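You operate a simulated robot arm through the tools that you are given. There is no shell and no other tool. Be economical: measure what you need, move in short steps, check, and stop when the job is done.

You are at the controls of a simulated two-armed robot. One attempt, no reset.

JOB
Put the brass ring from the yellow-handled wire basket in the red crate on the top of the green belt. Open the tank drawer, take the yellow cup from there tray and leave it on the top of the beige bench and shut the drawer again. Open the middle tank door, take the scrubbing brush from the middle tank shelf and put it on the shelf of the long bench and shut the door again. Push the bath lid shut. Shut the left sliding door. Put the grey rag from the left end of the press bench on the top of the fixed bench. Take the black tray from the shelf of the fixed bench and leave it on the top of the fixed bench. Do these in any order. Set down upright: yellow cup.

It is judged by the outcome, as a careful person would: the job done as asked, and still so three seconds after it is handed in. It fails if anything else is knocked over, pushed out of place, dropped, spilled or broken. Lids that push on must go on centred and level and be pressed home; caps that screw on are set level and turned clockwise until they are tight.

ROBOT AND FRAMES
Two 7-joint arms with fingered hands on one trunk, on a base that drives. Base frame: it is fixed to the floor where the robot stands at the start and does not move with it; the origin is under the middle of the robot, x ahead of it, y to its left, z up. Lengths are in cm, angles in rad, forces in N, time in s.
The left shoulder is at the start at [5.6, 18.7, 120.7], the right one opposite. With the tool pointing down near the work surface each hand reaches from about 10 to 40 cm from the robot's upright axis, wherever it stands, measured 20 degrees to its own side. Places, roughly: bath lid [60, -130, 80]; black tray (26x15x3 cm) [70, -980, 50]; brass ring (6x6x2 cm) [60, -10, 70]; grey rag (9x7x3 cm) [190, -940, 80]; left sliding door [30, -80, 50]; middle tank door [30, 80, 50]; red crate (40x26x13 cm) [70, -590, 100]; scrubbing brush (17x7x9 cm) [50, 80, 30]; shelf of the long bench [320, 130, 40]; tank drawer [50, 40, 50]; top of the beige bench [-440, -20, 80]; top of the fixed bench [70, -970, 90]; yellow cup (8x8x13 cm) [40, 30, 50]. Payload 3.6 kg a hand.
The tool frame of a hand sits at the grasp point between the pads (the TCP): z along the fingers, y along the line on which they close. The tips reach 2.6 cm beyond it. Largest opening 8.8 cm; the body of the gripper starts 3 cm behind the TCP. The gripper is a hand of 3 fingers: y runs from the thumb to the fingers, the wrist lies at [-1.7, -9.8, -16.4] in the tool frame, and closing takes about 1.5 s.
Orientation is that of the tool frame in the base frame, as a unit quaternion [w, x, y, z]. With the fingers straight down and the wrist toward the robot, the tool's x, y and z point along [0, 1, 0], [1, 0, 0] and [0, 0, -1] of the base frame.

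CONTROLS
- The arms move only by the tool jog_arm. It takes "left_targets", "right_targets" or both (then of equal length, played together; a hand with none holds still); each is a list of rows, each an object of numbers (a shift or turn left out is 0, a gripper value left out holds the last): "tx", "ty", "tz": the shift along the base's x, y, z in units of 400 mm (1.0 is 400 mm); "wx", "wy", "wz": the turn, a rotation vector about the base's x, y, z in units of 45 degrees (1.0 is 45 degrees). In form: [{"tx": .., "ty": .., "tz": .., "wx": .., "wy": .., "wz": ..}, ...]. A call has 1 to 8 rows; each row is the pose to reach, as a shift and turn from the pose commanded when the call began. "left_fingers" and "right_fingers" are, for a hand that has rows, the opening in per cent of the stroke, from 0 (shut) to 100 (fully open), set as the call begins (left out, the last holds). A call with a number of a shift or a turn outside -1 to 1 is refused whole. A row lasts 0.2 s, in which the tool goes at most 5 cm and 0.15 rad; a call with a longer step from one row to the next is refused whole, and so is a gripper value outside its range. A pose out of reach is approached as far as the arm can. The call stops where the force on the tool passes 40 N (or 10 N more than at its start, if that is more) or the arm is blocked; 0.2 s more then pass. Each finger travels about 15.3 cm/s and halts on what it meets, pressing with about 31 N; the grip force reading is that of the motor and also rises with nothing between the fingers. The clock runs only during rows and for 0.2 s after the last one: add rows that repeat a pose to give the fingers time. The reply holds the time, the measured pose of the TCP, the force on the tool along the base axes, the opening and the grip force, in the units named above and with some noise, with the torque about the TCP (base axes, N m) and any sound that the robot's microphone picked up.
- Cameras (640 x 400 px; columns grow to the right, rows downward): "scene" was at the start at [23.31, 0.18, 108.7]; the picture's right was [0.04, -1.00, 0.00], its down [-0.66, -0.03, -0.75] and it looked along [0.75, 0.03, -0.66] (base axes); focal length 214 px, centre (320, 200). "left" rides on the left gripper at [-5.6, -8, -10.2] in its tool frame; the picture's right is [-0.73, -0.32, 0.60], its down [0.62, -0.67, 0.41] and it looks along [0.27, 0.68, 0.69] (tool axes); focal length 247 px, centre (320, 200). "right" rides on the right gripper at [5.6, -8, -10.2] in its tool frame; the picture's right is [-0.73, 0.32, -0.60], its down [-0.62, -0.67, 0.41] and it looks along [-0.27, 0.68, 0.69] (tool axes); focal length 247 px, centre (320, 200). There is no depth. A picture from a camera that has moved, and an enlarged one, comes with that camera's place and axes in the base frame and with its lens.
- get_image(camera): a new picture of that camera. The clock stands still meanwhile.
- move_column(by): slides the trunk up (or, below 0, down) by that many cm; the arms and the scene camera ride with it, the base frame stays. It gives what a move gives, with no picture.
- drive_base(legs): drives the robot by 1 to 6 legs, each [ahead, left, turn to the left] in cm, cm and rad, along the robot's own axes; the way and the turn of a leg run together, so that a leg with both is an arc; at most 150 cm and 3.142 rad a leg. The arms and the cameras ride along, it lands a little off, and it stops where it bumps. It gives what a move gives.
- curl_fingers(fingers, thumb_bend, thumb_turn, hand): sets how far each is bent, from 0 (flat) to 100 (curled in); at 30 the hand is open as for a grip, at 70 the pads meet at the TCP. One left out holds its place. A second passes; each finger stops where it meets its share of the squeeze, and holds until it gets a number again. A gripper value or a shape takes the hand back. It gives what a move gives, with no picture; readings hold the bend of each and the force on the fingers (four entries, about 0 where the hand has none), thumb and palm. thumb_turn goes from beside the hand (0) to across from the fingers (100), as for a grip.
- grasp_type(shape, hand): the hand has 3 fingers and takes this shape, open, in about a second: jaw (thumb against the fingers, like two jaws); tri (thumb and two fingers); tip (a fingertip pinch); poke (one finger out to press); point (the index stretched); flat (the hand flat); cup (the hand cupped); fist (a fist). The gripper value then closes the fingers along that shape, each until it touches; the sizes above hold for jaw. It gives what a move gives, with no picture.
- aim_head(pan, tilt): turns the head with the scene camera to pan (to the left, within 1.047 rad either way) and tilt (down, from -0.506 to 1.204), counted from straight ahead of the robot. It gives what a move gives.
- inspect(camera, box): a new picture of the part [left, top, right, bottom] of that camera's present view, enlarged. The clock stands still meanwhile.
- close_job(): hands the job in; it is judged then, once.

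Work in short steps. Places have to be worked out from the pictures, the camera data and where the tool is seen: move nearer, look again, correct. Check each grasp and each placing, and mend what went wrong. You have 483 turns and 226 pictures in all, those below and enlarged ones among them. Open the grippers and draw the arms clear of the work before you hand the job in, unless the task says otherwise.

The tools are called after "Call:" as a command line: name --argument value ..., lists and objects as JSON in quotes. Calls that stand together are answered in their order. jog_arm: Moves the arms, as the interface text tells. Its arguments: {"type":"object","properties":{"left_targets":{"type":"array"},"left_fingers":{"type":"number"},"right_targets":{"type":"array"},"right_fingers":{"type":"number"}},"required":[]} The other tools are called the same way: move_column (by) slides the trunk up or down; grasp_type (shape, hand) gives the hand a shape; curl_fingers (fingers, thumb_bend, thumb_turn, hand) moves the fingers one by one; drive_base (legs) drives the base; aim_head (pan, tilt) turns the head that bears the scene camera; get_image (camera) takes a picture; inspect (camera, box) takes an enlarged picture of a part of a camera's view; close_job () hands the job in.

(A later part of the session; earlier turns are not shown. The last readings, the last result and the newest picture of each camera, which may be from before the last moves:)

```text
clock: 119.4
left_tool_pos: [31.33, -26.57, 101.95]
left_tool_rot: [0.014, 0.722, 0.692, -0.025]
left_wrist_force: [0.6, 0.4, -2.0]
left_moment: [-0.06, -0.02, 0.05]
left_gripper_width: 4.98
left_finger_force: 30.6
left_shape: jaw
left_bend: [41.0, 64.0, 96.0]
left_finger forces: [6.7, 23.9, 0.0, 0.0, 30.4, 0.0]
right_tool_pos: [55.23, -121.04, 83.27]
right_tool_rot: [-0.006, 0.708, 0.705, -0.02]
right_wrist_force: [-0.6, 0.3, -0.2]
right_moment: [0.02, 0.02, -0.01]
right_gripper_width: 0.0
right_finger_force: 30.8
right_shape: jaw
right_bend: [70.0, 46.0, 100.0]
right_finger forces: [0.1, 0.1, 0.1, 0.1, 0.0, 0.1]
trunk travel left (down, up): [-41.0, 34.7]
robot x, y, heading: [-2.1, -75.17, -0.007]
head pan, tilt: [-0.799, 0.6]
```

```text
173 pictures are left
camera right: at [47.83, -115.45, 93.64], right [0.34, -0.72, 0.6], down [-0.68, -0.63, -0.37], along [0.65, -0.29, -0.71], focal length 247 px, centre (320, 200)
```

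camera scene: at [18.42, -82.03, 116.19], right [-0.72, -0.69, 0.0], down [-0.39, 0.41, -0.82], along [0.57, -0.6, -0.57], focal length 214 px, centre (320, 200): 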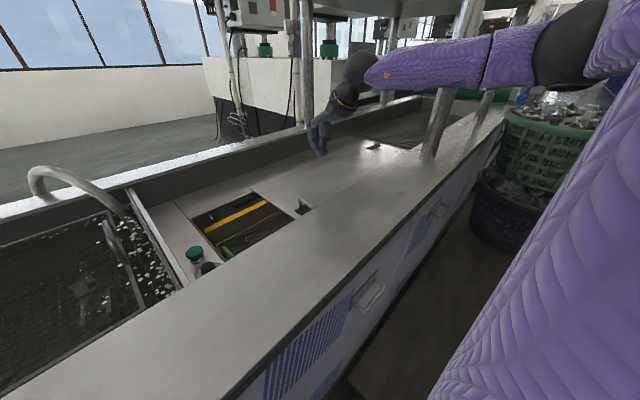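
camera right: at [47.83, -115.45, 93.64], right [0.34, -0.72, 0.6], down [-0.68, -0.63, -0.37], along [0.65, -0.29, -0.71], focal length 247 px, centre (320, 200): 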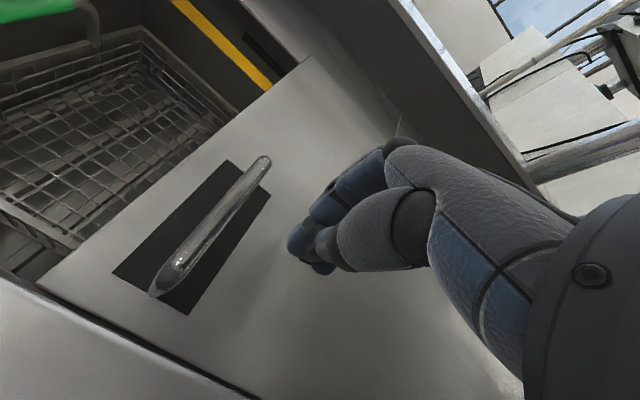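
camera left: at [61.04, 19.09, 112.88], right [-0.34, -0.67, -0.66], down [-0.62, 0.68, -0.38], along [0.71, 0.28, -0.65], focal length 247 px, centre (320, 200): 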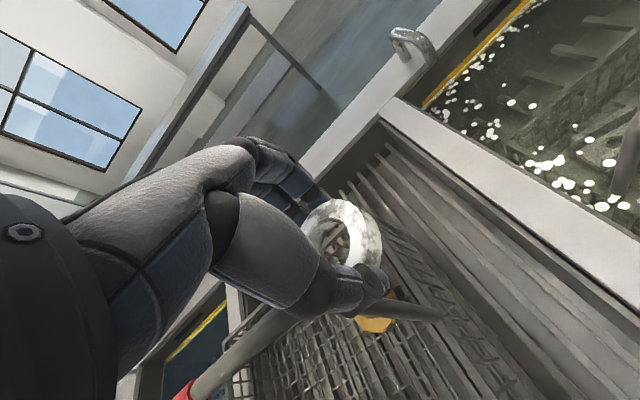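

Bar top is at z≈80. I lower 3 cm more and push left.

Call:
jog_arm --right_targets '[{"tz": -0.03}, {"tz": -0.06}, {"tz": -0.085}, {"tz": -0.085, "ty": 0.05}, {"tz": -0.085, "ty": 0.1}, {"tz": -0.085, "ty": 0.15}]'

Call:
get_image --camera "right"

```text
clock: 120.8
left_tool_pos: [31.31, -26.67, 101.95]
left_tool_rot: [0.015, 0.721, 0.692, -0.026]
left_wrist_force: [0.4, 0.3, -2.6]
left_moment: [-0.04, 0.01, -0.01]
left_gripper_width: 4.99
left_finger_force: 31.2
left_shape: jaw
left_bend: [41.0, 64.0, 96.0]
left_finger forces: [6.7, 23.9, 0.0, 0.1, 30.3, 0.0]
right_tool_pos: [55.27, -115.13, 79.71]
right_tool_rot: [-0.005, 0.709, 0.705, -0.02]
right_wrist_force: [0.0, 0.7, 0.1]
right_moment: [-0.02, 0.02, 0.0]
right_gripper_width: 0.01
right_finger_force: 30.2
right_shape: jaw
right_bend: [70.0, 46.0, 100.0]
right_finger forces: [0.1, 0.0, 0.0, 0.0, 0.0, 0.1]
trunk travel left (down, up): [-41.0, 34.7]
robot x, y, heading: [-1.73, -75.49, -0.007]
head pan, tilt: [-0.799, 0.6]
```

```text
172 pictures are left
camera right: at [47.9, -109.47, 90.22], right [0.34, -0.72, 0.6], down [-0.68, -0.63, -0.37], along [0.65, -0.29, -0.7], focal length 247 px, centre (320, 200)
```

right: 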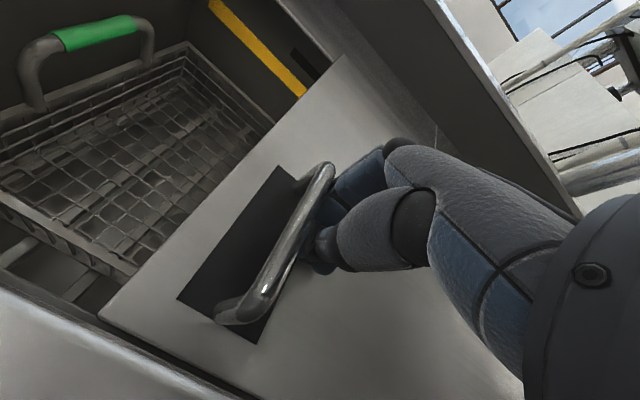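

Fingers are against the bar. I push on to the left.

Call:
jog_arm --right_targets '[{"ty": 0.06}, {"ty": 0.12}, {"ty": 0.18}, {"ty": 0.24}, {"ty": 0.3}, {"ty": 0.36}, {"ty": 0.42}]'

Call:
get_image --camera "right"

```text
clock: 122.4
left_tool_pos: [31.28, -26.5, 101.96]
left_tool_rot: [0.014, 0.722, 0.692, -0.026]
left_wrist_force: [0.1, 0.6, -2.2]
left_moment: [-0.01, -0.01, -0.03]
left_gripper_width: 4.98
left_finger_force: 31.0
left_shape: jaw
left_bend: [41.0, 64.0, 96.0]
left_finger forces: [6.7, 23.9, 0.0, 0.1, 30.3, 0.0]
right_tool_pos: [55.46, -98.4, 79.87]
right_tool_rot: [-0.006, 0.708, 0.706, -0.02]
right_wrist_force: [-0.2, 0.1, -0.1]
right_moment: [0.02, 0.02, 0.02]
right_gripper_width: 0.0
right_finger_force: 30.8
right_shape: jaw
right_bend: [70.0, 46.0, 100.0]
right_finger forces: [0.0, 0.1, 0.1, 0.0, 0.0, 0.1]
trunk travel left (down, up): [-41.0, 34.7]
robot x, y, heading: [-1.81, -75.44, -0.005]
head pan, tilt: [-0.799, 0.6]
```

```text
171 pictures are left
camera right: at [47.88, -92.71, 90.31], right [0.34, -0.72, 0.6], down [-0.68, -0.63, -0.37], along [0.65, -0.29, -0.7], focal length 247 px, centre (320, 200)
```

right: 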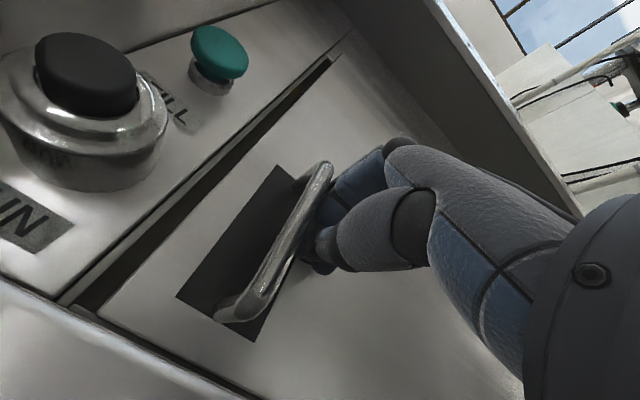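

Nearly shut; I push the last ~2 cm.

Call:
jog_arm --right_targets '[{"ty": 0.02}, {"ty": 0.04}, {"ty": 0.06}, {"ty": 0.08}, {"ty": 0.1}]'

Call:
get_image --camera "right"

```text
clock: 123.8
left_tool_pos: [31.23, -26.62, 101.99]
left_tool_rot: [0.014, 0.722, 0.691, -0.026]
left_wrist_force: [0.3, -0.4, -1.4]
left_moment: [-0.03, 0.01, 0.01]
left_gripper_width: 4.98
left_finger_force: 30.7
left_shape: jaw
left_bend: [41.0, 64.0, 96.0]
left_finger forces: [6.8, 23.8, 0.0, 0.0, 30.3, 0.0]
right_tool_pos: [55.44, -96.3, 79.66]
right_tool_rot: [0.005, 0.719, 0.694, -0.03]
right_wrist_force: [-3.9, -9.7, 4.8]
right_moment: [0.15, -0.06, -0.17]
right_gripper_width: 0.0
right_finger_force: 31.1
right_shape: jaw
right_bend: [70.0, 46.0, 100.0]
right_finger forces: [9.3, 0.0, 0.0, 0.0, 0.0, 0.0]
trunk travel left (down, up): [-41.0, 34.7]
robot x, y, heading: [-1.69, -75.42, -0.01]
head pan, tilt: [-0.799, 0.6]
stopped in row 5 (right hand): the force on the tool passed its limit at 40 N (the readings are from after the stop); the commanded pose is now the measured one
```

```text
170 pictures are left
camera right: at [48.16, -90.13, 89.97], right [0.32, -0.72, 0.62], down [-0.7, -0.62, -0.36], along [0.64, -0.33, -0.7], focal length 247 px, centre (320, 200)
```

right: 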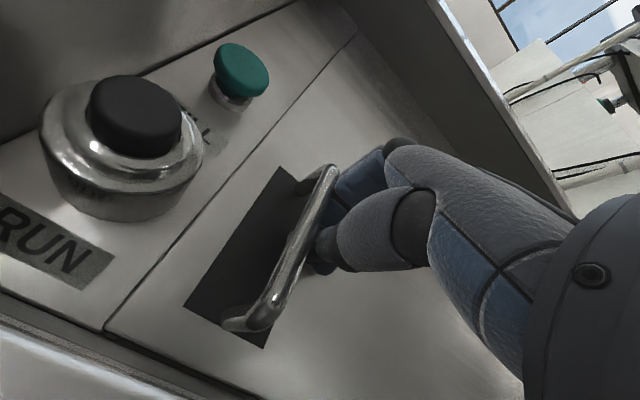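

Bath lid is shut against its stop. I lift the right hand clear and retract, then look along the route towards the crate.

Call:
jog_arm --right_targets '[{"ty": -0.06, "tz": 0.02}, {"ty": -0.08, "tz": 0.1}, {"ty": -0.08, "tz": 0.2}, {"ty": -0.1, "tz": 0.3}, {"ty": -0.15, "tz": 0.4}, {"ty": -0.2, "tz": 0.5}, {"ty": -0.2, "tz": 0.6, "tx": -0.06}, {"ty": -0.2, "tz": 0.6, "tx": -0.16}]'

Call:
drive_base --legs '[[-60, 0, 0]]'

Call:
aim_head --pan -1.04 --tilt 0.35

Call:
get_image --camera "scene"

```text
clock: 125.6
left_tool_pos: [31.26, -26.81, 102.05]
left_tool_rot: [0.014, 0.722, 0.691, -0.026]
left_wrist_force: [-0.2, 0.7, -2.7]
left_moment: [0.02, 0.03, -0.01]
left_gripper_width: 4.99
left_finger_force: 30.6
left_shape: jaw
left_bend: [41.0, 64.0, 96.0]
left_finger forces: [6.8, 23.9, 0.0, 0.1, 30.2, 0.1]
right_tool_pos: [48.86, -103.77, 103.73]
right_tool_rot: [0.003, 0.717, 0.696, -0.027]
right_wrist_force: [-0.2, 0.4, -0.2]
right_moment: [-0.01, -0.03, -0.01]
right_gripper_width: 0.01
right_finger_force: 31.1
right_shape: jaw
right_bend: [70.0, 46.0, 100.0]
right_finger forces: [0.0, 0.1, 0.0, 0.0, 0.0, 0.1]
trunk travel left (down, up): [-41.0, 34.7]
robot x, y, heading: [-1.93, -75.78, -0.009]
head pan, tilt: [-0.799, 0.6]
```

```text
clock: 128.9
left_tool_pos: [-29.1, -26.24, 101.89]
left_tool_rot: [0.014, 0.719, 0.694, -0.026]
left_wrist_force: [-0.8, -0.3, -2.7]
left_moment: [0.03, -0.01, 0.01]
left_gripper_width: 4.99
left_finger_force: 31.1
left_shape: jaw
left_bend: [41.0, 64.0, 96.0]
left_finger forces: [6.7, 23.9, 0.0, 0.1, 30.3, 0.1]
right_tool_pos: [-10.78, -103.22, 103.67]
right_tool_rot: [0.003, 0.714, 0.7, -0.027]
right_wrist_force: [-1.0, -0.1, 0.5]
right_moment: [0.04, 0.0, 0.01]
right_gripper_width: 0.0
right_finger_force: 31.1
right_shape: jaw
right_bend: [70.0, 46.0, 100.0]
right_finger forces: [0.0, 0.0, 0.0, 0.1, 0.0, 0.0]
trunk travel left (down, up): [-41.0, 34.7]
robot x, y, heading: [-61.37, -75.41, -0.002]
head pan, tilt: [-0.799, 0.6]
```

```text
clock: 129.7
left_tool_pos: [-29.01, -26.3, 101.98]
left_tool_rot: [0.014, 0.719, 0.694, -0.024]
left_wrist_force: [-0.5, 0.8, -2.7]
left_moment: [0.01, 0.01, -0.01]
left_gripper_width: 5.0
left_finger_force: 30.7
left_shape: jaw
left_bend: [41.0, 64.0, 96.0]
left_finger forces: [6.8, 23.8, 0.0, 0.1, 30.2, 0.1]
right_tool_pos: [-10.75, -103.13, 103.7]
right_tool_rot: [0.001, 0.714, 0.699, -0.028]
right_wrist_force: [0.1, -0.7, 1.8]
right_moment: [-0.02, 0.03, 0.0]
right_gripper_width: 0.0
right_finger_force: 30.2
right_shape: jaw
right_bend: [70.0, 46.0, 100.0]
right_finger forces: [0.1, 0.1, 0.0, 0.0, 0.1, 0.1]
trunk travel left (down, up): [-41.0, 34.7]
robot x, y, heading: [-61.75, -75.35, 0.0]
head pan, tilt: [-1.04, 0.351]
```

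```text
169 pictures are left
camera scene: at [-42.91, -83.32, 118.46], right [-0.86, -0.51, 0.0], down [-0.17, 0.3, -0.94], along [0.48, -0.81, -0.34], focal length 214 px, centre (320, 200)
```

scene: 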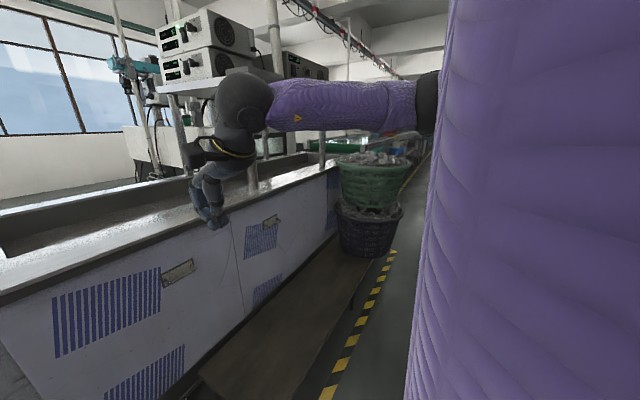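

I turn right to face along the aisle and look.

Call:
drive_base --legs '[[0, 0, -1.571]]'

Call:
aim_head --pan 0 --tilt 0.25

Call:
get_image --camera "scene"

```text
clock: 133.9
left_tool_pos: [-12.37, -107.26, 101.97]
left_tool_rot: [-0.007, 1.0, -0.009, -0.028]
left_wrist_force: [-0.4, 0.1, -2.5]
left_moment: [0.03, 0.04, 0.0]
left_gripper_width: 4.96
left_finger_force: 31.3
left_shape: jaw
left_bend: [41.0, 64.0, 96.0]
left_finger forces: [6.4, 23.2, 0.0, 0.0, 29.1, 0.0]
right_tool_pos: [-88.9, -126.69, 103.72]
right_tool_rot: [-0.018, 1.0, -0.002, -0.021]
right_wrist_force: [-0.6, 0.0, -0.2]
right_moment: [0.0, 0.0, -0.01]
right_gripper_width: 0.0
right_finger_force: 30.8
right_shape: jaw
right_bend: [70.0, 46.0, 100.0]
right_finger forces: [0.0, 0.1, 0.1, 0.1, 0.1, 0.0]
trunk travel left (down, up): [-41.0, 34.7]
robot x, y, heading: [-61.9, -75.18, -1.557]
head pan, tilt: [-1.04, 0.351]
```

```text
clock: 135.2
left_tool_pos: [-12.49, -107.25, 102.01]
left_tool_rot: [-0.007, 1.0, -0.01, -0.027]
left_wrist_force: [-1.2, -1.1, -1.6]
left_moment: [0.0, 0.06, -0.01]
left_gripper_width: 5.0
left_finger_force: 30.9
left_shape: jaw
left_bend: [41.0, 64.0, 96.0]
left_finger forces: [6.4, 23.3, 0.0, 0.0, 29.2, 0.0]
right_tool_pos: [-89.06, -126.68, 103.43]
right_tool_rot: [-0.018, 1.0, -0.002, -0.021]
right_wrist_force: [0.1, 0.1, -0.5]
right_moment: [0.03, -0.05, 0.0]
right_gripper_width: 0.02
right_finger_force: 30.9
right_shape: jaw
right_bend: [70.0, 46.0, 100.0]
right_finger forces: [0.1, 0.1, 0.0, 0.0, 0.0, 0.0]
trunk travel left (down, up): [-41.0, 34.7]
robot x, y, heading: [-61.78, -75.68, -1.553]
head pan, tilt: [0.0, 0.25]
```

```text
168 pictures are left
camera scene: at [-61.58, -98.96, 119.41], right [-1.0, -0.01, 0.0], down [0.0, 0.25, -0.97], along [0.01, -0.97, -0.25], focal length 214 px, centre (320, 200)
```

scene: 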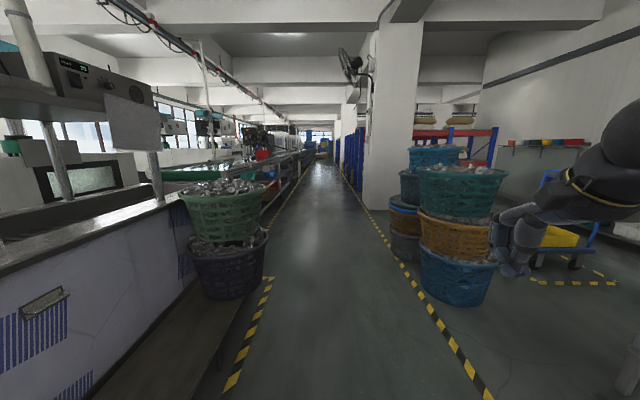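

Aisle runs between x≈−17 and −140. I bring the left hand inboard, sidestep to x≈−79, and then drive.

Call:
jog_arm --left_targets '[{"tx": -0.1}, {"tx": -0.2}, {"tx": -0.3}, {"tx": -0.4}]'

Call:
drive_base --legs '[[0, -17, -0.018], [140, 0, 0]]'

Call:
get_image --camera "scene"

```text
clock: 136.2
left_tool_pos: [-27.85, -108.27, 101.61]
left_tool_rot: [-0.008, 1.0, -0.009, -0.028]
left_wrist_force: [0.1, -0.2, -2.3]
left_moment: [0.02, 0.0, -0.04]
left_gripper_width: 4.99
left_finger_force: 30.9
left_shape: jaw
left_bend: [41.0, 64.0, 96.0]
left_finger forces: [6.3, 23.2, 0.0, 0.1, 28.8, 0.0]
left hand out of reach, approached as far as the arm can: row 4
right_tool_pos: [-88.97, -126.79, 103.67]
right_tool_rot: [-0.019, 1.0, -0.002, -0.021]
right_wrist_force: [-0.8, -0.2, 0.3]
right_moment: [-0.01, -0.02, 0.01]
right_gripper_width: 0.01
right_finger_force: 30.7
right_shape: jaw
right_bend: [70.0, 46.0, 100.0]
right_finger forces: [0.1, 0.1, 0.0, 0.0, 0.1, 0.1]
trunk travel left (down, up): [-41.0, 34.7]
robot x, y, heading: [-62.05, -75.04, -1.553]
head pan, tilt: [0.0, 0.25]
```

```text
clock: 144.2
left_tool_pos: [-48.7, -248.48, 101.62]
left_tool_rot: [-0.009, 0.999, -0.032, -0.028]
left_wrist_force: [-1.5, 0.4, -2.5]
left_moment: [0.01, 0.02, 0.0]
left_gripper_width: 4.99
left_finger_force: 31.4
left_shape: jaw
left_bend: [41.0, 64.0, 96.0]
left_finger forces: [6.3, 23.1, 0.0, 0.1, 28.9, 0.0]
right_tool_pos: [-110.56, -264.1, 103.69]
right_tool_rot: [-0.019, 0.999, -0.026, -0.021]
right_wrist_force: [-0.2, 0.5, 0.7]
right_moment: [-0.01, 0.03, 0.01]
right_gripper_width: 0.0
right_finger_force: 31.1
right_shape: jaw
right_bend: [70.0, 46.0, 100.0]
right_finger forces: [0.0, 0.1, 0.0, 0.0, 0.0, 0.0]
trunk travel left (down, up): [-41.0, 34.7]
robot x, y, heading: [-81.12, -213.3, -1.6]
head pan, tilt: [0.0, 0.25]
```

```text
167 pictures are left
camera scene: at [-81.94, -237.61, 119.4], right [-1.0, 0.03, 0.0], down [0.01, 0.25, -0.97], along [-0.03, -0.97, -0.25], focal length 214 px, centre (320, 200)
```

scene: 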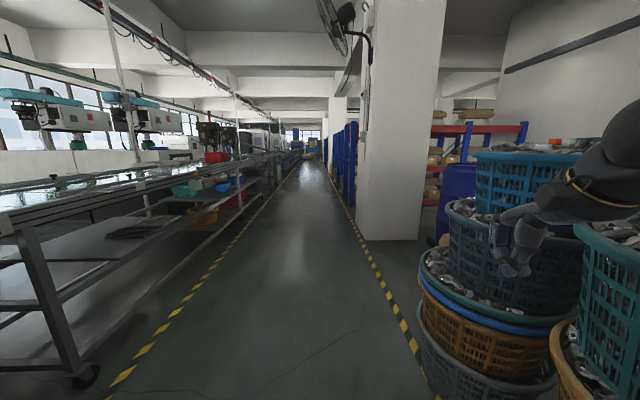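

Clear ahead. I correct heading, keep slightly left and continue down the aisle.

Call:
drive_base --legs '[[0, 6, 0.03], [150, 0, 0], [120, 0, 0]]'

Call:
aim_head --pan 0.6 --tilt 0.3

Call:
get_image --camera "scene"

```text
clock: 157.8
left_tool_pos: [-42.62, -517.62, 101.63]
left_tool_rot: [-0.008, 0.999, -0.02, -0.027]
left_wrist_force: [-0.2, -0.6, -3.9]
left_moment: [-0.01, -0.03, 0.01]
left_gripper_width: 4.99
left_finger_force: 31.3
left_shape: jaw
left_bend: [41.0, 64.0, 96.0]
left_finger forces: [6.3, 23.2, 0.0, 0.1, 28.8, 0.1]
right_tool_pos: [-104.06, -534.94, 103.69]
right_tool_rot: [-0.019, 1.0, -0.012, -0.02]
right_wrist_force: [-0.2, -0.3, 0.8]
right_moment: [0.01, 0.02, -0.03]
right_gripper_width: 0.0
right_finger_force: 31.0
right_shape: jaw
right_bend: [70.0, 46.0, 100.0]
right_finger forces: [0.0, 0.0, 0.0, 0.1, 0.0, 0.0]
trunk travel left (down, up): [-41.0, 34.7]
robot x, y, heading: [-75.9, -483.71, -1.577]
head pan, tilt: [0.0, 0.25]
```

```text
clock: 158.8
left_tool_pos: [-42.64, -517.74, 101.48]
left_tool_rot: [-0.008, 0.999, -0.02, -0.028]
left_wrist_force: [-0.4, 0.0, -2.1]
left_moment: [-0.01, 0.04, 0.02]
left_gripper_width: 4.97
left_finger_force: 31.1
left_shape: jaw
left_bend: [41.0, 64.0, 96.0]
left_finger forces: [6.2, 23.2, 0.1, 0.0, 28.7, 0.0]
right_tool_pos: [-104.02, -534.87, 103.68]
right_tool_rot: [-0.018, 1.0, -0.013, -0.02]
right_wrist_force: [-0.6, -0.8, -0.3]
right_moment: [-0.03, 0.03, 0.0]
right_gripper_width: 0.01
right_finger_force: 30.8
right_shape: jaw
right_bend: [70.0, 46.0, 100.0]
right_finger forces: [0.0, 0.0, 0.0, 0.0, 0.0, 0.1]
trunk travel left (down, up): [-41.0, 34.7]
robot x, y, heading: [-75.92, -483.82, -1.577]
head pan, tilt: [0.6, 0.3]
```

```text
166 pictures are left
camera scene: at [-70.73, -506.1, 118.94], right [-0.83, -0.56, 0.0], down [-0.17, 0.25, -0.96], along [0.54, -0.79, -0.3], focal length 214 px, centre (320, 200)
```

scene: 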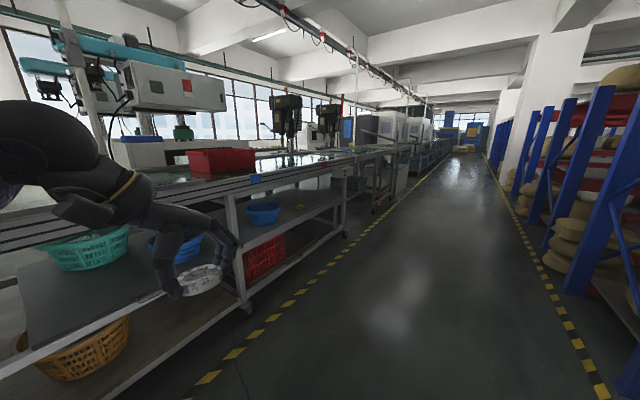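

Red crate seen on the belt. I drive to y≈−588, turn left to face it, and look.

Call:
drive_base --legs '[[104, 0, 0], [0, 0, 1.577]]'

Call:
aim_head --pan 0 --tilt 0.3

Call:
get_image --camera "scene"

```text
clock: 168.1
left_tool_pos: [-43.44, -555.13, 101.59]
left_tool_rot: [0.014, 0.713, 0.701, -0.025]
left_wrist_force: [0.1, 0.2, -1.8]
left_moment: [0.0, 0.0, -0.03]
left_gripper_width: 4.95
left_finger_force: 30.8
left_shape: jaw
left_bend: [41.0, 64.0, 96.0]
left_finger forces: [5.8, 22.6, 0.0, 0.1, 27.6, 0.1]
right_tool_pos: [-24.84, -616.21, 103.68]
right_tool_rot: [0.001, 0.708, 0.705, -0.027]
right_wrist_force: [0.1, 0.9, 0.6]
right_moment: [0.04, -0.01, -0.01]
right_gripper_width: 0.0
right_finger_force: 31.4
right_shape: jaw
right_bend: [70.0, 46.0, 100.0]
right_finger forces: [0.1, 0.1, 0.0, 0.1, 0.0, 0.0]
trunk travel left (down, up): [-41.0, 34.7]
robot x, y, heading: [-76.52, -589.2, 0.018]
head pan, tilt: [0.6, 0.3]
```

```text
clock: 169.1
left_tool_pos: [-43.44, -555.23, 101.45]
left_tool_rot: [0.014, 0.712, 0.701, -0.025]
left_wrist_force: [0.9, -0.7, -1.4]
left_moment: [0.01, 0.07, 0.0]
left_gripper_width: 4.96
left_finger_force: 31.0
left_shape: jaw
left_bend: [41.0, 64.0, 96.0]
left_finger forces: [5.8, 22.6, 0.0, 0.0, 27.6, 0.0]
right_tool_pos: [-24.78, -616.28, 103.67]
right_tool_rot: [0.001, 0.708, 0.706, -0.027]
right_wrist_force: [-0.6, -0.6, 0.2]
right_moment: [0.0, -0.03, 0.02]
right_gripper_width: 0.0
right_finger_force: 31.1
right_shape: jaw
right_bend: [70.0, 46.0, 100.0]
right_finger forces: [0.0, 0.0, 0.0, 0.0, 0.1, 0.1]
trunk travel left (down, up): [-41.0, 34.7]
robot x, y, heading: [-76.6, -588.78, 0.017]
head pan, tilt: [0.0, 0.3]
```

```text
165 pictures are left
camera scene: at [-52.89, -588.91, 118.94], right [0.02, -1.0, 0.0], down [-0.3, -0.01, -0.96], along [0.95, 0.02, -0.3], focal length 214 px, centre (320, 200)
```

scene: 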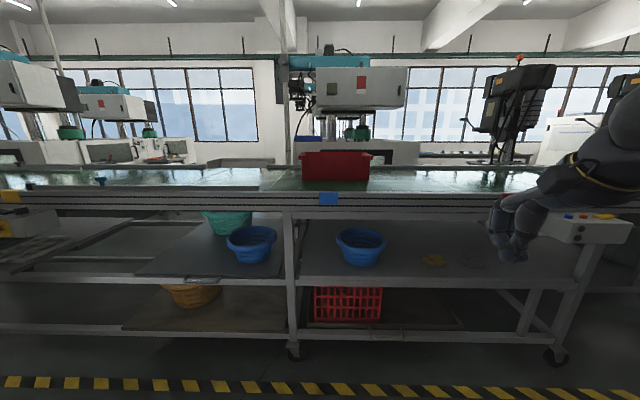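

Crate ≈ (70,−594), belt z≈92, crate rim ≈106. I raise the trunk 8 cm, sidestep right and approach the bench.

Call:
move_column --by 8

Call:
drive_base --legs '[[0, -17, -0.018], [62, 0, 0]]'

Call:
aim_head --pan 0.15 --tilt 0.6

Call:
get_image --camera "scene"

```text
clock: 170.3
left_tool_pos: [-43.37, -555.04, 109.6]
left_tool_rot: [0.015, 0.713, 0.7, -0.026]
left_wrist_force: [0.1, -0.5, -2.4]
left_moment: [-0.03, 0.01, -0.05]
left_gripper_width: 4.95
left_finger_force: 31.2
left_shape: jaw
left_bend: [41.0, 64.0, 96.0]
left_finger forces: [5.8, 22.6, 0.0, 0.0, 27.6, 0.0]
right_tool_pos: [-24.8, -616.4, 111.58]
right_tool_rot: [0.002, 0.708, 0.706, -0.029]
right_wrist_force: [0.4, 0.3, 0.4]
right_moment: [0.02, -0.02, 0.0]
right_gripper_width: 0.01
right_finger_force: 30.9
right_shape: jaw
right_bend: [70.0, 46.0, 100.0]
right_finger forces: [0.0, 0.1, 0.1, 0.1, 0.0, 0.0]
trunk travel left (down, up): [-49.0, 26.7]
robot x, y, heading: [-76.26, -589.19, 0.02]
head pan, tilt: [0.0, 0.3]
```

```text
clock: 174.9
left_tool_pos: [20.9, -572.55, 109.5]
left_tool_rot: [0.014, 0.718, 0.695, -0.026]
left_wrist_force: [0.9, -0.2, -2.5]
left_moment: [-0.01, 0.03, 0.0]
left_gripper_width: 4.94
left_finger_force: 30.6
left_shape: jaw
left_bend: [41.0, 64.0, 96.0]
left_finger forces: [5.8, 22.7, 0.0, 0.1, 27.7, 0.0]
right_tool_pos: [38.46, -633.75, 111.62]
right_tool_rot: [0.002, 0.713, 0.7, -0.028]
right_wrist_force: [0.7, 0.7, -0.3]
right_moment: [0.0, -0.01, 0.0]
right_gripper_width: 0.01
right_finger_force: 31.3
right_shape: jaw
right_bend: [70.0, 46.0, 100.0]
right_finger forces: [0.0, 0.2, 0.0, 0.0, 0.1, 0.1]
trunk travel left (down, up): [-49.0, 26.7]
robot x, y, heading: [-13.1, -605.96, 0.004]
head pan, tilt: [0.0, 0.3]
```

```text
clock: 175.7
left_tool_pos: [20.73, -572.4, 109.51]
left_tool_rot: [0.014, 0.718, 0.695, -0.026]
left_wrist_force: [0.2, 0.2, -2.6]
left_moment: [-0.03, 0.03, 0.01]
left_gripper_width: 4.95
left_finger_force: 31.2
left_shape: jaw
left_bend: [41.0, 64.0, 96.0]
left_finger forces: [5.7, 22.7, 0.0, 0.0, 27.7, 0.0]
right_tool_pos: [38.45, -633.8, 111.67]
right_tool_rot: [0.001, 0.713, 0.7, -0.028]
right_wrist_force: [0.2, -0.1, 0.0]
right_moment: [-0.02, -0.01, 0.01]
right_gripper_width: 0.0
right_finger_force: 31.1
right_shape: jaw
right_bend: [70.0, 46.0, 100.0]
right_finger forces: [0.1, 0.0, 0.1, 0.1, 0.1, 0.1]
trunk travel left (down, up): [-49.0, 26.7]
robot x, y, heading: [-12.46, -606.19, 0.002]
head pan, tilt: [0.15, 0.6]
```

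```text
164 pictures are left
camera scene: at [9.57, -604.75, 124.59], right [0.15, -0.99, 0.0], down [-0.56, -0.09, -0.83], along [0.82, 0.12, -0.56], focal length 214 px, centre (320, 200)
```

scene: 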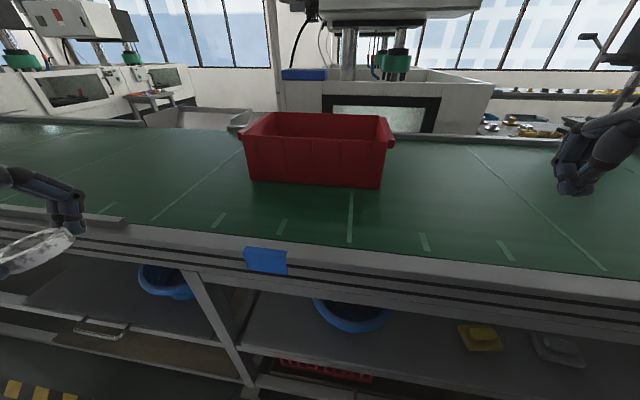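

Crate front at x≈66, belt ~90. I drive 22 cm closer.

Call:
drive_base --legs '[[22, 0, 0]]'

Call:
get_image --camera "scene"

```text
clock: 177.3
left_tool_pos: [37.44, -572.66, 109.59]
left_tool_rot: [0.015, 0.736, 0.677, -0.026]
left_wrist_force: [0.1, 0.5, -2.3]
left_moment: [-0.05, 0.0, -0.01]
left_gripper_width: 4.93
left_finger_force: 31.0
left_shape: jaw
left_bend: [41.0, 64.0, 96.0]
left_finger forces: [5.7, 22.9, 0.0, 0.0, 27.9, 0.0]
right_tool_pos: [51.97, -634.98, 111.81]
right_tool_rot: [0.003, 0.731, 0.682, -0.028]
right_wrist_force: [-0.6, -0.6, 0.4]
right_moment: [0.01, 0.02, 0.01]
right_gripper_width: 0.01
right_finger_force: 31.1
right_shape: jaw
right_bend: [70.0, 46.0, 100.0]
right_finger forces: [0.1, 0.0, 0.0, 0.0, 0.0, 0.0]
trunk travel left (down, up): [-49.0, 26.7]
robot x, y, heading: [2.56, -604.63, -0.05]
head pan, tilt: [0.15, 0.6]
stopped in leg 1: the robot was blocked; the commanded pose is now the measured one
```

```text
163 pictures are left
camera scene: at [24.55, -604.29, 124.64], right [0.1, -0.99, 0.0], down [-0.56, -0.06, -0.83], along [0.82, 0.08, -0.56], focal length 214 px, centre (320, 200)
```

scene: 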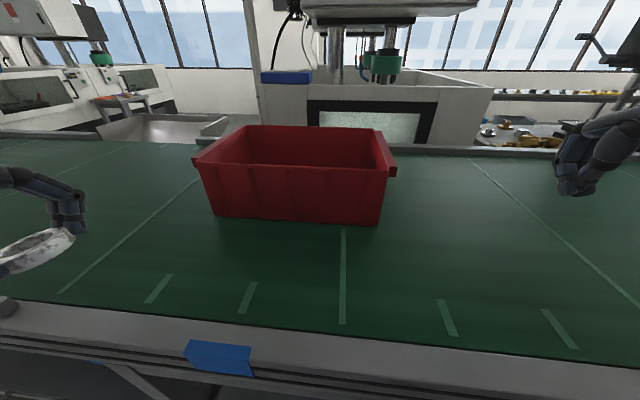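

Blocked at the bench, fine. Crate spans x 62–89, y −575…−615, rim z≈107, floor≈94. I raise hands and lower the trunk so the left arm reaches without stretching.

Call:
jog_arm --left_targets '[{"tz": 0.1}, {"tz": 0.2}, {"tz": 0.3}, {"tz": 0.4}]' --right_targets '[{"tz": 0.05}, {"tz": 0.1}, {"tz": 0.15}, {"tz": 0.2}]'

Call:
move_column --by -10

Call:
jog_arm --left_targets '[{"tx": 0.1}, {"tx": 0.2}, {"tx": 0.3, "ty": -0.05}, {"tx": 0.4, "ty": -0.1}, {"tx": 0.5, "ty": -0.17}, {"tx": 0.6, "ty": -0.24}, {"tx": 0.7, "ty": -0.31}, {"tx": 0.78, "ty": -0.38}]'

```text
clock: 178.3
left_tool_pos: [37.73, -572.9, 125.58]
left_tool_rot: [0.012, 0.736, 0.676, -0.027]
left_wrist_force: [0.8, -0.4, -2.5]
left_moment: [0.01, -0.01, -0.03]
left_gripper_width: 4.94
left_finger_force: 30.9
left_shape: jaw
left_bend: [41.0, 64.0, 96.0]
left_finger forces: [5.7, 22.8, 0.0, 0.1, 27.5, 0.0]
left hand out of reach, approached as far as the arm can: row 2
right_tool_pos: [52.25, -635.2, 119.65]
right_tool_rot: [0.001, 0.731, 0.682, -0.028]
right_wrist_force: [0.6, -0.2, 0.4]
right_moment: [-0.01, 0.02, 0.01]
right_gripper_width: 0.01
right_finger_force: 31.0
right_shape: jaw
right_bend: [70.0, 46.0, 100.0]
right_finger forces: [0.0, 0.0, 0.1, 0.0, 0.0, 0.1]
trunk travel left (down, up): [-49.0, 26.7]
robot x, y, heading: [2.23, -604.38, -0.049]
head pan, tilt: [0.15, 0.6]
```

```text
clock: 179.7
left_tool_pos: [38.36, -572.83, 114.99]
left_tool_rot: [0.005, 0.736, 0.676, -0.034]
left_wrist_force: [-0.6, -0.1, -2.5]
left_moment: [-0.02, 0.0, -0.02]
left_gripper_width: 4.96
left_finger_force: 31.1
left_shape: jaw
left_bend: [41.0, 64.0, 96.0]
left_finger forces: [5.6, 22.8, 0.0, 0.0, 27.5, 0.0]
right_tool_pos: [52.09, -634.96, 109.75]
right_tool_rot: [0.001, 0.731, 0.681, -0.028]
right_wrist_force: [0.0, -0.1, 0.6]
right_moment: [0.01, 0.0, -0.04]
right_gripper_width: 0.0
right_finger_force: 30.8
right_shape: jaw
right_bend: [70.0, 46.0, 100.0]
right_finger forces: [0.0, 0.0, 0.0, 0.0, 0.0, 0.1]
trunk travel left (down, up): [-39.0, 36.7]
robot x, y, heading: [2.79, -604.39, -0.05]
head pan, tilt: [0.15, 0.6]
```

```text
clock: 181.4
left_tool_pos: [69.59, -588.25, 115.33]
left_tool_rot: [0.005, 0.735, 0.677, -0.034]
left_wrist_force: [0.3, -0.7, -2.6]
left_moment: [-0.01, -0.02, 0.02]
left_gripper_width: 4.95
left_finger_force: 31.3
left_shape: jaw
left_bend: [41.0, 64.0, 96.0]
left_finger forces: [5.0, 23.5, 0.1, 0.1, 27.5, 0.0]
right_tool_pos: [52.31, -635.07, 109.56]
right_tool_rot: [0.0, 0.731, 0.681, -0.029]
right_wrist_force: [-0.2, 0.0, -0.5]
right_moment: [0.01, 0.01, 0.01]
right_gripper_width: 0.0
right_finger_force: 31.5
right_shape: jaw
right_bend: [70.0, 46.0, 100.0]
right_finger forces: [0.0, 0.0, 0.0, 0.1, 0.0, 0.0]
trunk travel left (down, up): [-39.0, 36.7]
robot x, y, heading: [2.65, -604.44, -0.051]
head pan, tilt: [0.15, 0.6]
```

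Reach is fine, hand above the crate. I look before lowering.

Call:
get_image --camera "scene"

Call:
get_image --camera "left"

```text
162 pictures are left
camera scene: at [25.76, -604.61, 114.05], right [0.1, -0.99, 0.0], down [-0.56, -0.06, -0.82], along [0.82, 0.08, -0.57], focal length 214 px, centre (320, 200)
```

scene: 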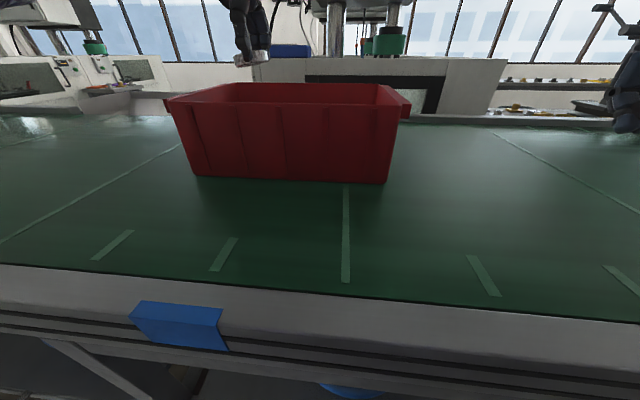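

```text
161 pictures are left
camera left: at [61.7, -592.53, 126.17], right [-0.4, -0.74, -0.54], down [-0.63, 0.66, -0.42], along [0.67, 0.17, -0.73], focal length 247 px, centre (320, 200)
```

left: 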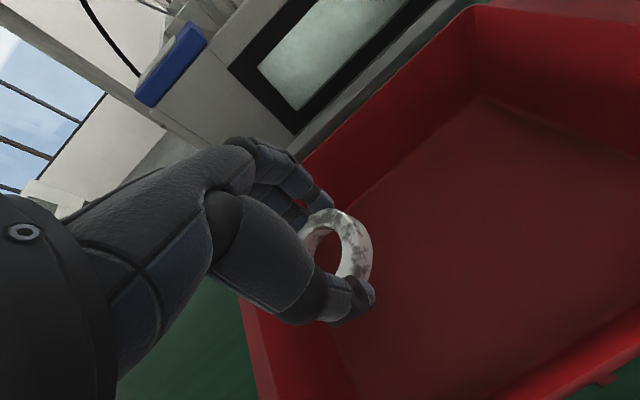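

Crate is empty below. I shift a little right and forward, then lower into it.

Call:
jog_arm --left_targets '[{"ty": -0.1, "tx": 0.04}, {"ty": -0.15, "tx": 0.07}, {"ty": -0.15, "tx": 0.07, "tz": -0.1}, {"ty": -0.15, "tx": 0.07, "tz": -0.2}, {"ty": -0.15, "tx": 0.07, "tz": -0.3}, {"ty": -0.15, "tx": 0.07, "tz": -0.38}]'

Call:
get_image --camera "left"

Call:
get_image --camera "scene"

```text
clock: 182.8
left_tool_pos: [72.35, -593.96, 99.76]
left_tool_rot: [0.006, 0.736, 0.676, -0.034]
left_wrist_force: [0.1, 0.6, -1.9]
left_moment: [0.03, -0.02, -0.01]
left_gripper_width: 4.92
left_finger_force: 30.7
left_shape: jaw
left_bend: [41.0, 64.0, 96.0]
left_finger forces: [4.8, 23.3, 0.1, 0.0, 27.2, 0.1]
right_tool_pos: [52.18, -635.07, 109.51]
right_tool_rot: [0.001, 0.731, 0.682, -0.029]
right_wrist_force: [-0.1, 0.7, 0.6]
right_moment: [0.01, 0.01, 0.0]
right_gripper_width: 0.02
right_finger_force: 31.1
right_shape: jaw
right_bend: [70.0, 46.0, 100.0]
right_finger forces: [0.1, 0.1, 0.0, 0.0, 0.1, 0.0]
trunk travel left (down, up): [-39.0, 36.7]
robot x, y, heading: [2.17, -604.37, -0.047]
head pan, tilt: [0.15, 0.6]
```

```text
160 pictures are left
camera left: at [64.63, -598.19, 110.63], right [-0.4, -0.74, -0.54], down [-0.63, 0.65, -0.42], along [0.67, 0.17, -0.73], focal length 247 px, centre (320, 200)
```

left: 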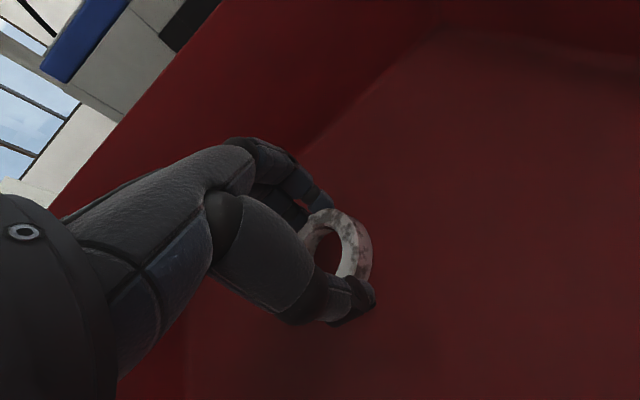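

```text
159 pictures are left
camera scene: at [25.73, -604.51, 114.06], right [0.1, -0.99, 0.0], down [-0.56, -0.06, -0.82], along [0.82, 0.08, -0.57], focal length 214 px, centre (320, 200)
```

scene: 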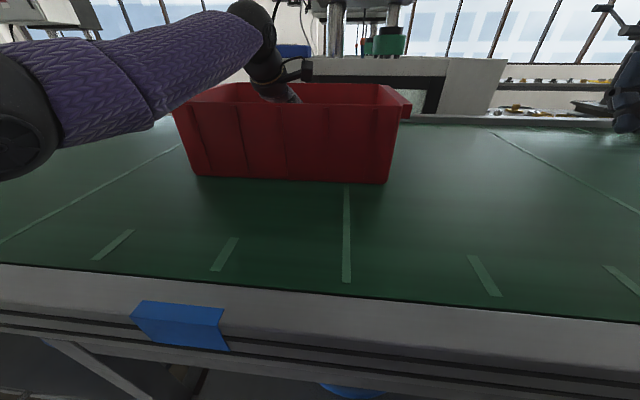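

I lower 2.5 cm more until near the floor and release.

Call:
jog_arm --left_targets '[{"tz": -0.02}, {"tz": -0.04}, {"tz": -0.06}]'

Call:
jog_arm --left_targets '[{}, {}, {}, {}, {}, {}, {}]' --left_fingers 100

Call:
get_image --camera "left"

```text
clock: 183.7
left_tool_pos: [72.5, -594.06, 98.32]
left_tool_rot: [0.013, 0.737, 0.676, -0.028]
left_wrist_force: [0.0, 0.6, 25.9]
left_moment: [0.26, -0.78, -0.02]
left_gripper_width: 4.95
left_finger_force: 31.2
left_shape: jaw
left_bend: [40.0, 63.0, 96.0]
left_finger forces: [5.5, 32.9, 0.0, 0.1, 32.8, 0.0]
right_tool_pos: [51.85, -635.02, 109.81]
right_tool_rot: [0.002, 0.731, 0.682, -0.028]
right_wrist_force: [-0.4, -0.2, 0.8]
right_moment: [0.01, -0.01, 0.03]
right_gripper_width: 0.0
right_finger_force: 31.3
right_shape: jaw
right_bend: [70.0, 46.0, 100.0]
right_finger forces: [0.0, 0.0, 0.1, 0.2, 0.0, 0.0]
trunk travel left (down, up): [-39.0, 36.7]
robot x, y, heading: [2.54, -604.58, -0.055]
head pan, tilt: [0.15, 0.6]
```

```text
clock: 185.2
left_tool_pos: [72.28, -594.12, 98.24]
left_tool_rot: [0.011, 0.736, 0.676, -0.029]
left_wrist_force: [-10.2, -0.4, 31.2]
left_moment: [0.22, -1.3, 0.06]
left_gripper_width: 8.41
left_finger_force: 0.0
left_shape: jaw
left_bend: [30.0, 30.0, 98.0]
left_finger forces: [0.0, 30.4, 0.0, 0.0, 0.0, 0.0]
right_tool_pos: [51.71, -635.07, 109.94]
right_tool_rot: [0.002, 0.731, 0.681, -0.026]
right_wrist_force: [0.5, 0.8, 0.1]
right_moment: [0.03, 0.0, 0.01]
right_gripper_width: 0.02
right_finger_force: 30.9
right_shape: jaw
right_bend: [70.0, 46.0, 100.0]
right_finger forces: [0.0, 0.0, 0.0, 0.1, 0.0, 0.0]
trunk travel left (down, up): [-39.0, 36.7]
robot x, y, heading: [2.63, -604.04, -0.046]
head pan, tilt: [0.15, 0.6]
```

```text
158 pictures are left
camera left: at [64.17, -598.38, 109.01], right [-0.4, -0.74, -0.55], down [-0.62, 0.66, -0.43], along [0.68, 0.17, -0.72], focal length 247 px, centre (320, 200)
```

left: 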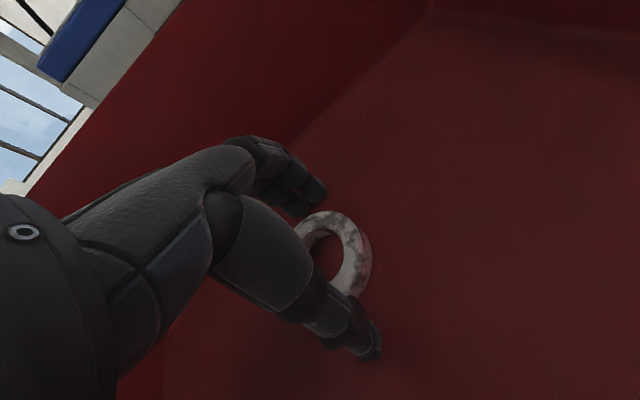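

Ring sits on the crate floor, released. I lift straight up out of the crate.

Call:
jog_arm --left_targets '[{"tz": 0.06}, {"tz": 0.16}, {"tz": 0.26}, {"tz": 0.36}, {"tz": 0.46}, {"tz": 0.5, "tx": -0.1}, {"tz": 0.5, "tx": -0.2}, {"tz": 0.5, "tx": -0.3}]'

Call:
get_image --camera "left"

```text
clock: 187.1
left_tool_pos: [60.4, -593.95, 117.22]
left_tool_rot: [0.006, 0.735, 0.677, -0.033]
left_wrist_force: [0.2, 0.6, -0.8]
left_moment: [0.01, -0.02, 0.0]
left_gripper_width: 8.79
left_finger_force: 0.1
left_shape: jaw
left_bend: [30.0, 30.0, 98.0]
left_finger forces: [0.1, 0.1, 0.1, 0.0, 0.1, 0.0]
right_tool_pos: [52.17, -634.98, 109.54]
right_tool_rot: [0.002, 0.731, 0.682, -0.028]
right_wrist_force: [-0.4, 1.1, -0.7]
right_moment: [0.01, 0.0, 0.03]
right_gripper_width: 0.01
right_finger_force: 31.3
right_shape: jaw
right_bend: [70.0, 46.0, 100.0]
right_finger forces: [0.0, 0.1, 0.0, 0.0, 0.0, 0.0]
trunk travel left (down, up): [-39.0, 36.7]
robot x, y, heading: [2.53, -604.51, -0.047]
head pan, tilt: [0.15, 0.6]
```

```text
157 pictures are left
camera left: at [52.4, -598.18, 128.1], right [-0.4, -0.74, -0.54], down [-0.63, 0.65, -0.42], along [0.66, 0.17, -0.73], focal length 247 px, centre (320, 200)
```

left: 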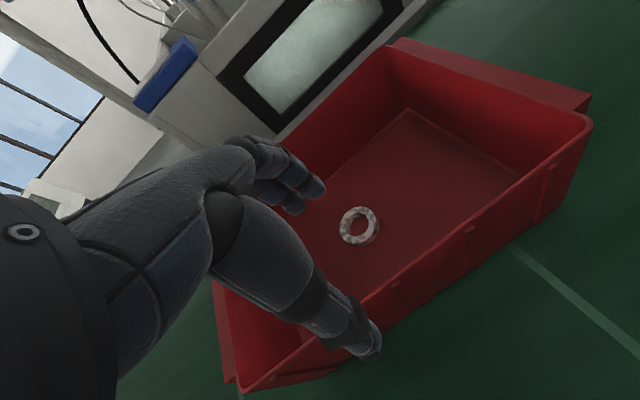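

Ring is in the crate. I tuck the left arm and head to the fixed bench area.

Call:
jog_arm --left_targets '[{"tx": -0.1, "ty": 0.05}, {"tx": -0.2, "ty": 0.1}, {"tx": -0.3, "ty": 0.15}, {"tx": -0.4, "ty": 0.2}, {"tx": -0.5, "ty": 0.25}, {"tx": -0.58, "ty": 0.3}]'

Call:
drive_base --legs '[[-75, 0, 0], [0, 0, -1.524], [150, 0, 0], [110, 0, 0]]'

Call:
aim_head --pan 0.3 --tilt 0.25

Call:
get_image --camera "scene"

```text
clock: 188.4
left_tool_pos: [39.29, -581.88, 118.24]
left_tool_rot: [0.004, 0.737, 0.675, -0.036]
left_wrist_force: [-0.6, 0.3, 1.2]
left_moment: [0.0, -0.01, 0.0]
left_gripper_width: 8.77
left_finger_force: 0.1
left_shape: jaw
left_bend: [30.0, 30.0, 97.0]
left_finger forces: [0.0, 0.0, 0.0, 0.0, 0.0, 0.1]
left hand out of reach, approached as far as the arm can: row 6
right_tool_pos: [52.08, -635.06, 109.54]
right_tool_rot: [0.001, 0.731, 0.682, -0.027]
right_wrist_force: [-0.6, -0.4, 0.2]
right_moment: [0.0, -0.01, -0.01]
right_gripper_width: 0.0
right_finger_force: 31.2
right_shape: jaw
right_bend: [70.0, 46.0, 100.0]
right_finger forces: [0.0, 0.1, 0.1, 0.1, 0.1, 0.1]
trunk travel left (down, up): [-39.0, 36.7]
robot x, y, heading: [2.49, -604.15, -0.051]
head pan, tilt: [0.15, 0.6]
```

```text
clock: 208.4
left_tool_pos: [-41.96, -894.7, 118.16]
left_tool_rot: [-0.021, 0.999, -0.004, -0.029]
left_wrist_force: [0.6, 0.3, -0.6]
left_moment: [0.04, 0.0, -0.02]
left_gripper_width: 8.8
left_finger_force: 0.0
left_shape: jaw
left_bend: [30.0, 30.0, 97.0]
left_finger forces: [0.1, 0.0, 0.0, 0.0, 0.1, 0.1]
right_tool_pos: [-93.9, -911.77, 109.58]
right_tool_rot: [-0.019, 1.0, 0.004, -0.022]
right_wrist_force: [-0.9, -1.1, 0.2]
right_moment: [0.01, -0.03, -0.01]
right_gripper_width: 0.0
right_finger_force: 30.9
right_shape: jaw
right_bend: [70.0, 46.0, 100.0]
right_finger forces: [0.0, 0.0, 0.0, 0.0, 0.0, 0.0]
trunk travel left (down, up): [-39.0, 36.7]
robot x, y, heading: [-67.25, -859.9, -1.541]
head pan, tilt: [0.15, 0.6]
```

```text
clock: 209.2
left_tool_pos: [-42.09, -894.78, 118.14]
left_tool_rot: [-0.021, 0.999, -0.003, -0.029]
left_wrist_force: [-0.7, -0.7, 0.7]
left_moment: [0.0, 0.01, -0.02]
left_gripper_width: 8.77
left_finger_force: 0.1
left_shape: jaw
left_bend: [30.0, 30.0, 97.0]
left_finger forces: [0.0, 0.0, 0.0, 0.1, 0.0, 0.0]
right_tool_pos: [-93.98, -911.7, 109.59]
right_tool_rot: [-0.018, 1.0, 0.004, -0.023]
right_wrist_force: [0.2, -0.7, 0.8]
right_moment: [-0.01, -0.01, -0.01]
right_gripper_width: 0.0
right_finger_force: 30.7
right_shape: jaw
right_bend: [70.0, 46.0, 100.0]
right_finger forces: [0.0, 0.0, 0.1, 0.1, 0.0, 0.0]
trunk travel left (down, up): [-39.0, 36.7]
robot x, y, heading: [-67.46, -859.97, -1.543]
head pan, tilt: [0.3, 0.25]
```

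```text
156 pictures are left
camera scene: at [-64.09, -883.3, 117.28], right [-0.95, -0.32, 0.0], down [-0.08, 0.23, -0.97], along [0.31, -0.92, -0.25], focal length 214 px, centre (320, 200)
```

scene: 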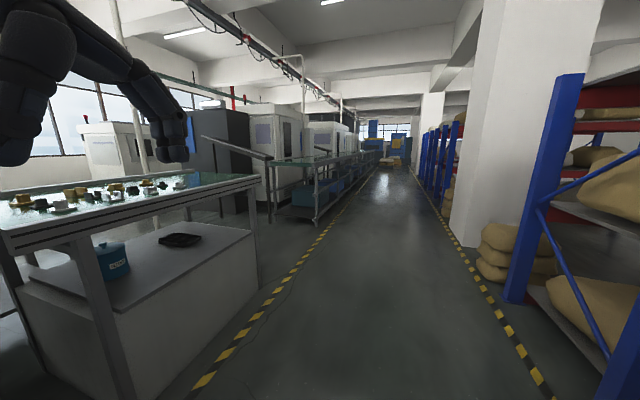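

The fixed bench (glass top with parts; black tray on its shelf) is on the left. I drive alongside, turn to face it and look.

Call:
drive_base --legs '[[108, 0, -0.03], [0, 0, 1.571]]'

Call:
aim_head --pan 0 --tilt 0.35

Call:
get_image --camera "scene"

```text
clock: 218.5
left_tool_pos: [-30.16, -943.27, 118.1]
left_tool_rot: [0.004, 0.724, 0.689, -0.035]
left_wrist_force: [-0.6, -0.7, 0.0]
left_moment: [-0.01, -0.02, 0.0]
left_gripper_width: 8.79
left_finger_force: 0.0
left_shape: jaw
left_bend: [30.0, 30.0, 97.0]
left_finger forces: [0.0, 0.1, 0.0, 0.1, 0.0, 0.1]
right_tool_pos: [-15.44, -995.96, 109.69]
right_tool_rot: [0.002, 0.72, 0.694, -0.028]
right_wrist_force: [0.1, -0.1, -0.2]
right_moment: [0.03, 0.0, -0.01]
right_gripper_width: 0.0
right_finger_force: 31.0
right_shape: jaw
right_bend: [70.0, 46.0, 100.0]
right_finger forces: [0.0, 0.0, 0.0, 0.0, 0.0, 0.0]
trunk travel left (down, up): [-39.0, 36.7]
robot x, y, heading: [-65.94, -967.19, -0.01]
head pan, tilt: [0.3, 0.25]
```

```text
clock: 219.3
left_tool_pos: [-29.93, -943.32, 118.21]
left_tool_rot: [0.005, 0.724, 0.689, -0.036]
left_wrist_force: [0.3, -0.2, 0.1]
left_moment: [-0.01, 0.02, 0.01]
left_gripper_width: 8.78
left_finger_force: 0.1
left_shape: jaw
left_bend: [30.0, 30.0, 97.0]
left_finger forces: [0.0, 0.0, 0.1, 0.0, 0.0, 0.1]
right_tool_pos: [-15.48, -995.83, 109.5]
right_tool_rot: [0.002, 0.72, 0.694, -0.029]
right_wrist_force: [-0.5, 0.5, -0.7]
right_moment: [-0.03, -0.01, 0.0]
right_gripper_width: 0.03
right_finger_force: 30.5
right_shape: jaw
right_bend: [70.0, 46.0, 100.0]
right_finger forces: [0.0, 0.0, 0.0, 0.1, 0.2, 0.0]
trunk travel left (down, up): [-39.0, 36.7]
robot x, y, heading: [-65.85, -967.06, -0.012]
head pan, tilt: [0.0, 0.351]
```

```text
155 pictures are left
camera scene: at [-42.33, -967.62, 116.35], right [-0.01, -1.0, 0.0], down [-0.34, 0.0, -0.94], along [0.94, -0.01, -0.34], focal length 214 px, centre (320, 200)
```

scene: 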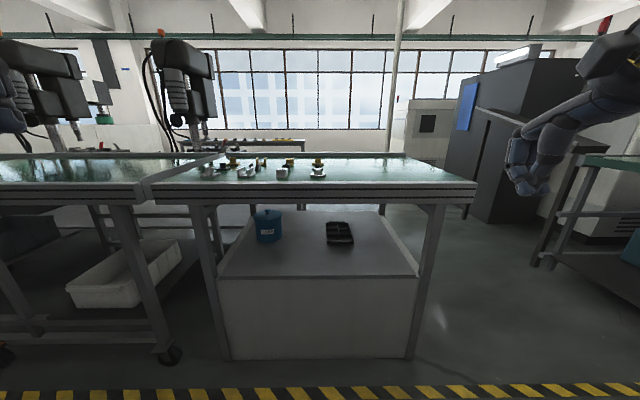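

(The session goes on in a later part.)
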